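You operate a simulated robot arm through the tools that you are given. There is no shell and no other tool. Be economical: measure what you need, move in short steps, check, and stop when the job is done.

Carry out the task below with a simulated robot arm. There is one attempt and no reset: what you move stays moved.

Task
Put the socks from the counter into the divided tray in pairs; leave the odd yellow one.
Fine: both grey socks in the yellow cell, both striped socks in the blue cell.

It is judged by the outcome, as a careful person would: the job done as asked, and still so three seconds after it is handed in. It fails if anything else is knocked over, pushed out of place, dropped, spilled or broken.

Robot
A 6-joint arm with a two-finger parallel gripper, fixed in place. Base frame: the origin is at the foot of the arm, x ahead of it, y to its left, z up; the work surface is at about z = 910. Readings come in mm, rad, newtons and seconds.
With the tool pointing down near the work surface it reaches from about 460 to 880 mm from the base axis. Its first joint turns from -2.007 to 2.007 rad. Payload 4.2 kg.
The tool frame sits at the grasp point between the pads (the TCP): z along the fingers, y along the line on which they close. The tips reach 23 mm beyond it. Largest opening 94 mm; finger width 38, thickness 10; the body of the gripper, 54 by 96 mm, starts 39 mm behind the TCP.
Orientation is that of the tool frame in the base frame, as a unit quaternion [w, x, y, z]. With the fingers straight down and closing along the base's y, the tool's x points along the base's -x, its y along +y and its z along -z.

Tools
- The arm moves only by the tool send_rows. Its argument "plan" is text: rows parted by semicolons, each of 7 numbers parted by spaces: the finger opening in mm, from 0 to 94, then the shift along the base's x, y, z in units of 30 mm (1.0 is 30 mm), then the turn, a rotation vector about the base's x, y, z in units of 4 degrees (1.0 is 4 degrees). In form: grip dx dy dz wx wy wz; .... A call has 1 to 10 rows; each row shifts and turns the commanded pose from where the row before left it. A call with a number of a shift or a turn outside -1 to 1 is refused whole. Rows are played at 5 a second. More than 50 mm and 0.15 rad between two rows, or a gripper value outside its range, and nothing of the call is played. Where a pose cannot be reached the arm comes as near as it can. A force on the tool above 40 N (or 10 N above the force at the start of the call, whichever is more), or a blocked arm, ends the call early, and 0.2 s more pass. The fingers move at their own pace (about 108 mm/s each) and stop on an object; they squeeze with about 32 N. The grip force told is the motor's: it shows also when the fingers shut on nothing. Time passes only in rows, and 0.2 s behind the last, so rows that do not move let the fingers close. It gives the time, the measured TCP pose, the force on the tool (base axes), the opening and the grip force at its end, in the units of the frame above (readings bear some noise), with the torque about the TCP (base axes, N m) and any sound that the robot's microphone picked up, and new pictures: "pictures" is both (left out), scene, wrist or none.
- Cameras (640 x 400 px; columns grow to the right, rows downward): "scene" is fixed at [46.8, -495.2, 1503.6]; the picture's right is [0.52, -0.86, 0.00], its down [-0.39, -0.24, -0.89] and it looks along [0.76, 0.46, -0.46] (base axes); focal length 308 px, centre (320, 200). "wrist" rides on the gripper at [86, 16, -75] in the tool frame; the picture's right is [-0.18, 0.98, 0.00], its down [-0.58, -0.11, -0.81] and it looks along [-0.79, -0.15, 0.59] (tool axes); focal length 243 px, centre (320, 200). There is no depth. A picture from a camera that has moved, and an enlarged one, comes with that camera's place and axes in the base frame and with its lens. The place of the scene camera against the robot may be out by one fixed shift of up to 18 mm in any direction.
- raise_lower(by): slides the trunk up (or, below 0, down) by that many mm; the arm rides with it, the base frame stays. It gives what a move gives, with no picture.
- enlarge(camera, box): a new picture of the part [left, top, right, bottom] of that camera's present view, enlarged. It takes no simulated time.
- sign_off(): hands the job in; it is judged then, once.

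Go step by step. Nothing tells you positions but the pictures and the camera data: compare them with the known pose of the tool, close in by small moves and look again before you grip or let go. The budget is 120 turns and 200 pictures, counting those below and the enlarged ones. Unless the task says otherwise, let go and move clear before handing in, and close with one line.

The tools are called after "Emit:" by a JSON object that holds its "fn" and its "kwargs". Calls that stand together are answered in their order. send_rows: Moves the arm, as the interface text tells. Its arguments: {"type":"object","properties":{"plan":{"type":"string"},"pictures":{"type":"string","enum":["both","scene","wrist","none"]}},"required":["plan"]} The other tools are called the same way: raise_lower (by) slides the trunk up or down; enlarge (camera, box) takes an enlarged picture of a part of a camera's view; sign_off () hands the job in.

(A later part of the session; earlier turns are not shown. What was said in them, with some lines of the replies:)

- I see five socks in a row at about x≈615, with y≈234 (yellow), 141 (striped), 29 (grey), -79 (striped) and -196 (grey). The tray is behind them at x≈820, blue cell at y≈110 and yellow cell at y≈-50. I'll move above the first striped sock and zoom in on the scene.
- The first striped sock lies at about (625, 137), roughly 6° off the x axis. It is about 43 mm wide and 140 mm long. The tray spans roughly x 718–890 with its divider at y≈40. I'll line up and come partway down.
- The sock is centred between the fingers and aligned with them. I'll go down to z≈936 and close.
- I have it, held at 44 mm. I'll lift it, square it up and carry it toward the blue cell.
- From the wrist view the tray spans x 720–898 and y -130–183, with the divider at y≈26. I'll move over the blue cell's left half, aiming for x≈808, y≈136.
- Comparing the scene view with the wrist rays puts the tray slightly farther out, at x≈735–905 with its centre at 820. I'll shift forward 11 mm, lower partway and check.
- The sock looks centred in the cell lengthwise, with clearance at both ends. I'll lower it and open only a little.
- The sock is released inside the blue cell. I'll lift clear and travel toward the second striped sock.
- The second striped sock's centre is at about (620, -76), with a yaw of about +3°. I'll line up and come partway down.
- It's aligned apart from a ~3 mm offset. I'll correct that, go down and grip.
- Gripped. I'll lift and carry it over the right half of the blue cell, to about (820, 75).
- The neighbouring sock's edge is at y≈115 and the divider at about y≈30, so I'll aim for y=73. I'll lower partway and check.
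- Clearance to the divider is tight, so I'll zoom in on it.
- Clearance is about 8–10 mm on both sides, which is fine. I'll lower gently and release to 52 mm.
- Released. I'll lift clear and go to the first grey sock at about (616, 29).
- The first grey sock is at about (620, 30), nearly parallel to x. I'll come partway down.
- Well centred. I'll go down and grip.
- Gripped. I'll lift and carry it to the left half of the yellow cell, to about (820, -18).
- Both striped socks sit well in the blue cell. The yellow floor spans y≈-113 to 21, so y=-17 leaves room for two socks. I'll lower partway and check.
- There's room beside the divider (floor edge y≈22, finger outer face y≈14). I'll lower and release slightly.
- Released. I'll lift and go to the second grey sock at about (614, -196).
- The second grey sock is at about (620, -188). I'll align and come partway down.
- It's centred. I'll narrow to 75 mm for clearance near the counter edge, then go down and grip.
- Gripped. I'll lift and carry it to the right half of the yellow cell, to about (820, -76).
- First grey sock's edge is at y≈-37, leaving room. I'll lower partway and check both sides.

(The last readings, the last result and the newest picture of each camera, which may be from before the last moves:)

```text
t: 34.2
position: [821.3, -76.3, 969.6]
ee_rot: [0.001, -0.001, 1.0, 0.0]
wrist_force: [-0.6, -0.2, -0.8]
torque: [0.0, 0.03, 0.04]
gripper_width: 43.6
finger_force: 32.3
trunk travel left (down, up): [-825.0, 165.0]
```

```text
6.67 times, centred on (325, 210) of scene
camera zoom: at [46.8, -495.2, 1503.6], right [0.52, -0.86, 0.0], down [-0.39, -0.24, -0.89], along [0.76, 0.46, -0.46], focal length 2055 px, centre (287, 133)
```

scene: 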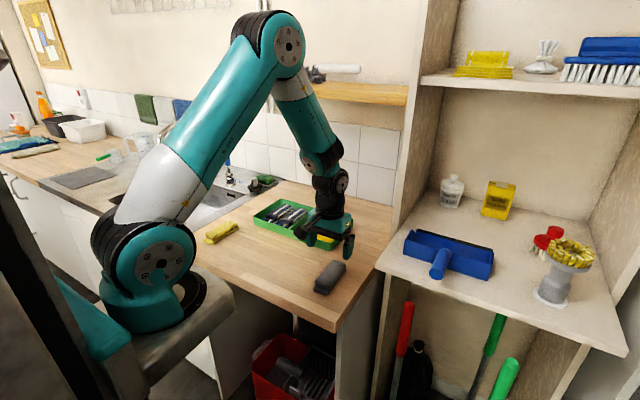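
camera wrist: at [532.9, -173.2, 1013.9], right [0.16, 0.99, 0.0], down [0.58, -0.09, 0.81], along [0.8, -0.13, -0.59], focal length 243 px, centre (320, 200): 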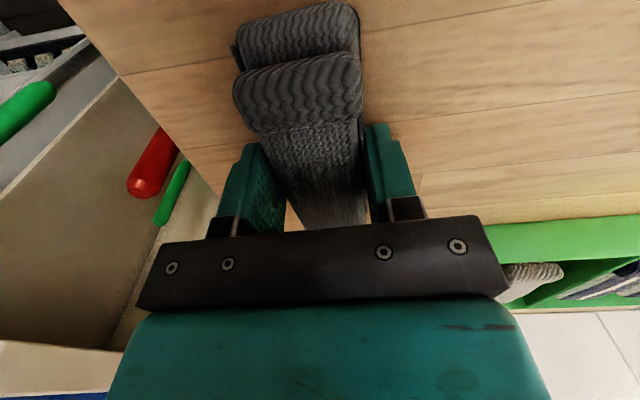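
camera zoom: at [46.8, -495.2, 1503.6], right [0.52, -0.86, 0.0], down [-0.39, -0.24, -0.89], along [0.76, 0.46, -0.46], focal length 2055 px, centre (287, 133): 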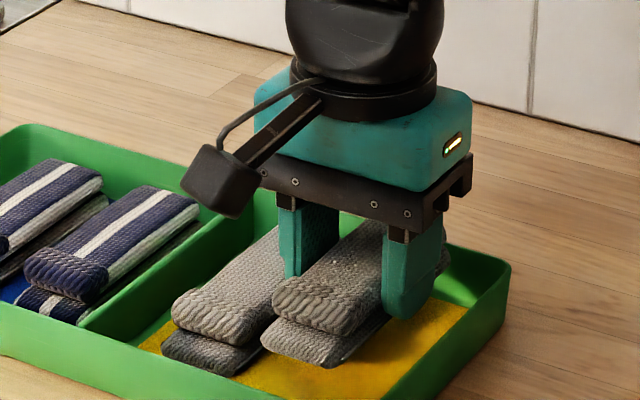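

There are 8–10 mm of clearance on both sides. I'll lower and release.

Emit:
{"fn": "send_rows", "kwargs": {"plan": "20 0 -0.02 -0.45 0 0 0;20 0 0 -0.45 0 0 0;20 0 0 0 0 0 0;50 0 0 0 0 0 0;50 0 0 0 0 0 0;50 0 0 1 0 0 0;50 0 0 1 0 0 0;50 0 0 1 0 0 0;50 -1 0 0.5 0 0 0;50 -1 0 0.5 0 0 0", "pictures": "none"}}

Emit:
{"fn": "send_rows", "kwargs": {"plan": "50 -1 0.3 0.5 0 0 0;50 -1 0.3 0.5 0 0 0;50 -1 0.3 0.5 0 0 0;50 -1 0.3 0 0 0 0;50 -1 0.3 0 0 0 0;50 -1 0.3 0 0 0 0;50 -1 0.3 0 0 0 0", "pictures": "both"}}

Emit:
{"fn": "enlarge", "kwargs": {"camera": "scene", "box": [200, 160, 370, 270]}}

```text
t: 36.4
position: [760.6, -77.7, 1061.6]
ee_rot: [0.0, 0.0, 1.0, 0.0]
wrist_force: [0.0, 0.3, 0.3]
torque: [0.0, 0.03, -0.02]
gripper_width: 50.0
finger_force: 0.1
trunk travel left (down, up): [-825.0, 165.0]
```

```text
t: 38.0
position: [551.3, -14.5, 1106.8]
ee_rot: [0.0, 0.0, 1.0, 0.0]
wrist_force: [0.5, -0.1, -0.9]
torque: [-0.04, 0.02, 0.0]
gripper_width: 50.2
finger_force: 0.0
trunk travel left (down, up): [-825.0, 165.0]
camera wrist: at [464.4, 2.5, 1181.3], right [0.18, 0.98, 0.0], down [0.58, -0.11, 0.81], along [0.79, -0.15, -0.59], focal length 243 px, centre (320, 200)
```

scene: 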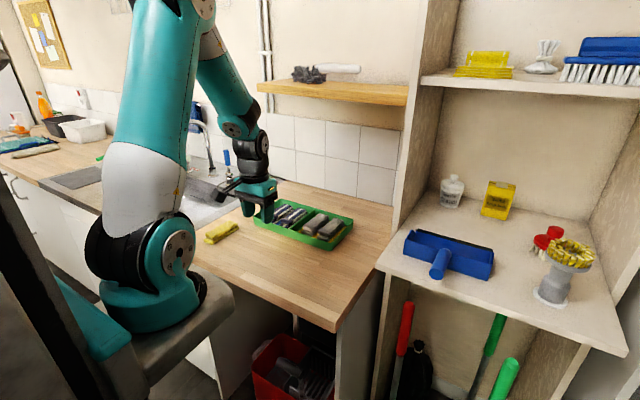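
wrist: 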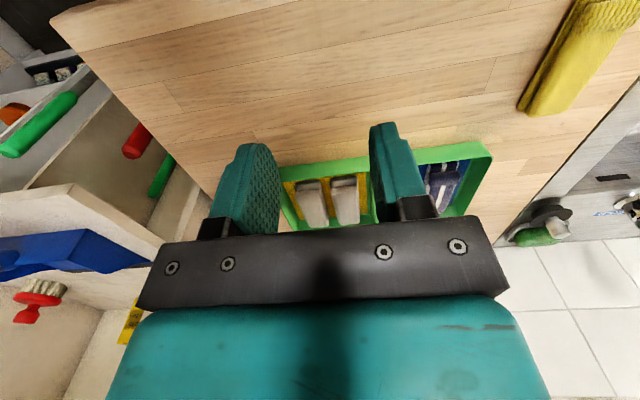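

```text
3.64 times, centred on (285, 215) of scene
camera zoom: at [46.8, -495.2, 1503.6], right [0.52, -0.86, 0.0], down [-0.39, -0.24, -0.89], along [0.76, 0.46, -0.46], focal length 1121 px, centre (447, 146)
```

zoom: 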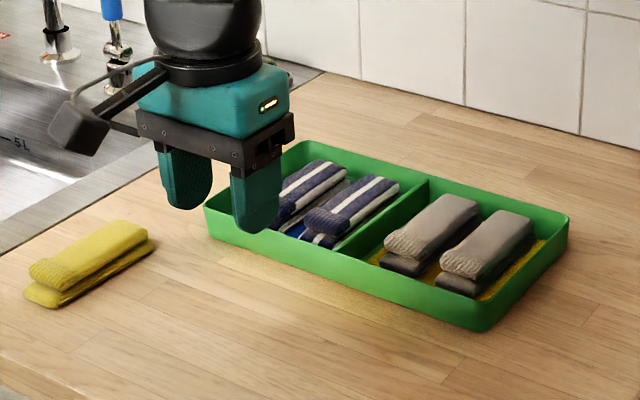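

The grey pair is in the yellow cell and the striped pair is in the blue cell. The yellow sock hasn't been touched and the arm is clear, so I'm handing in.

Emit:
{"fn": "sign_off", "kwargs": {}}

```text
The job is handed in.
```

Both grey socks are in the yellow cell and both striped socks are in the blue cell; I left the odd yellow sock on the counter.
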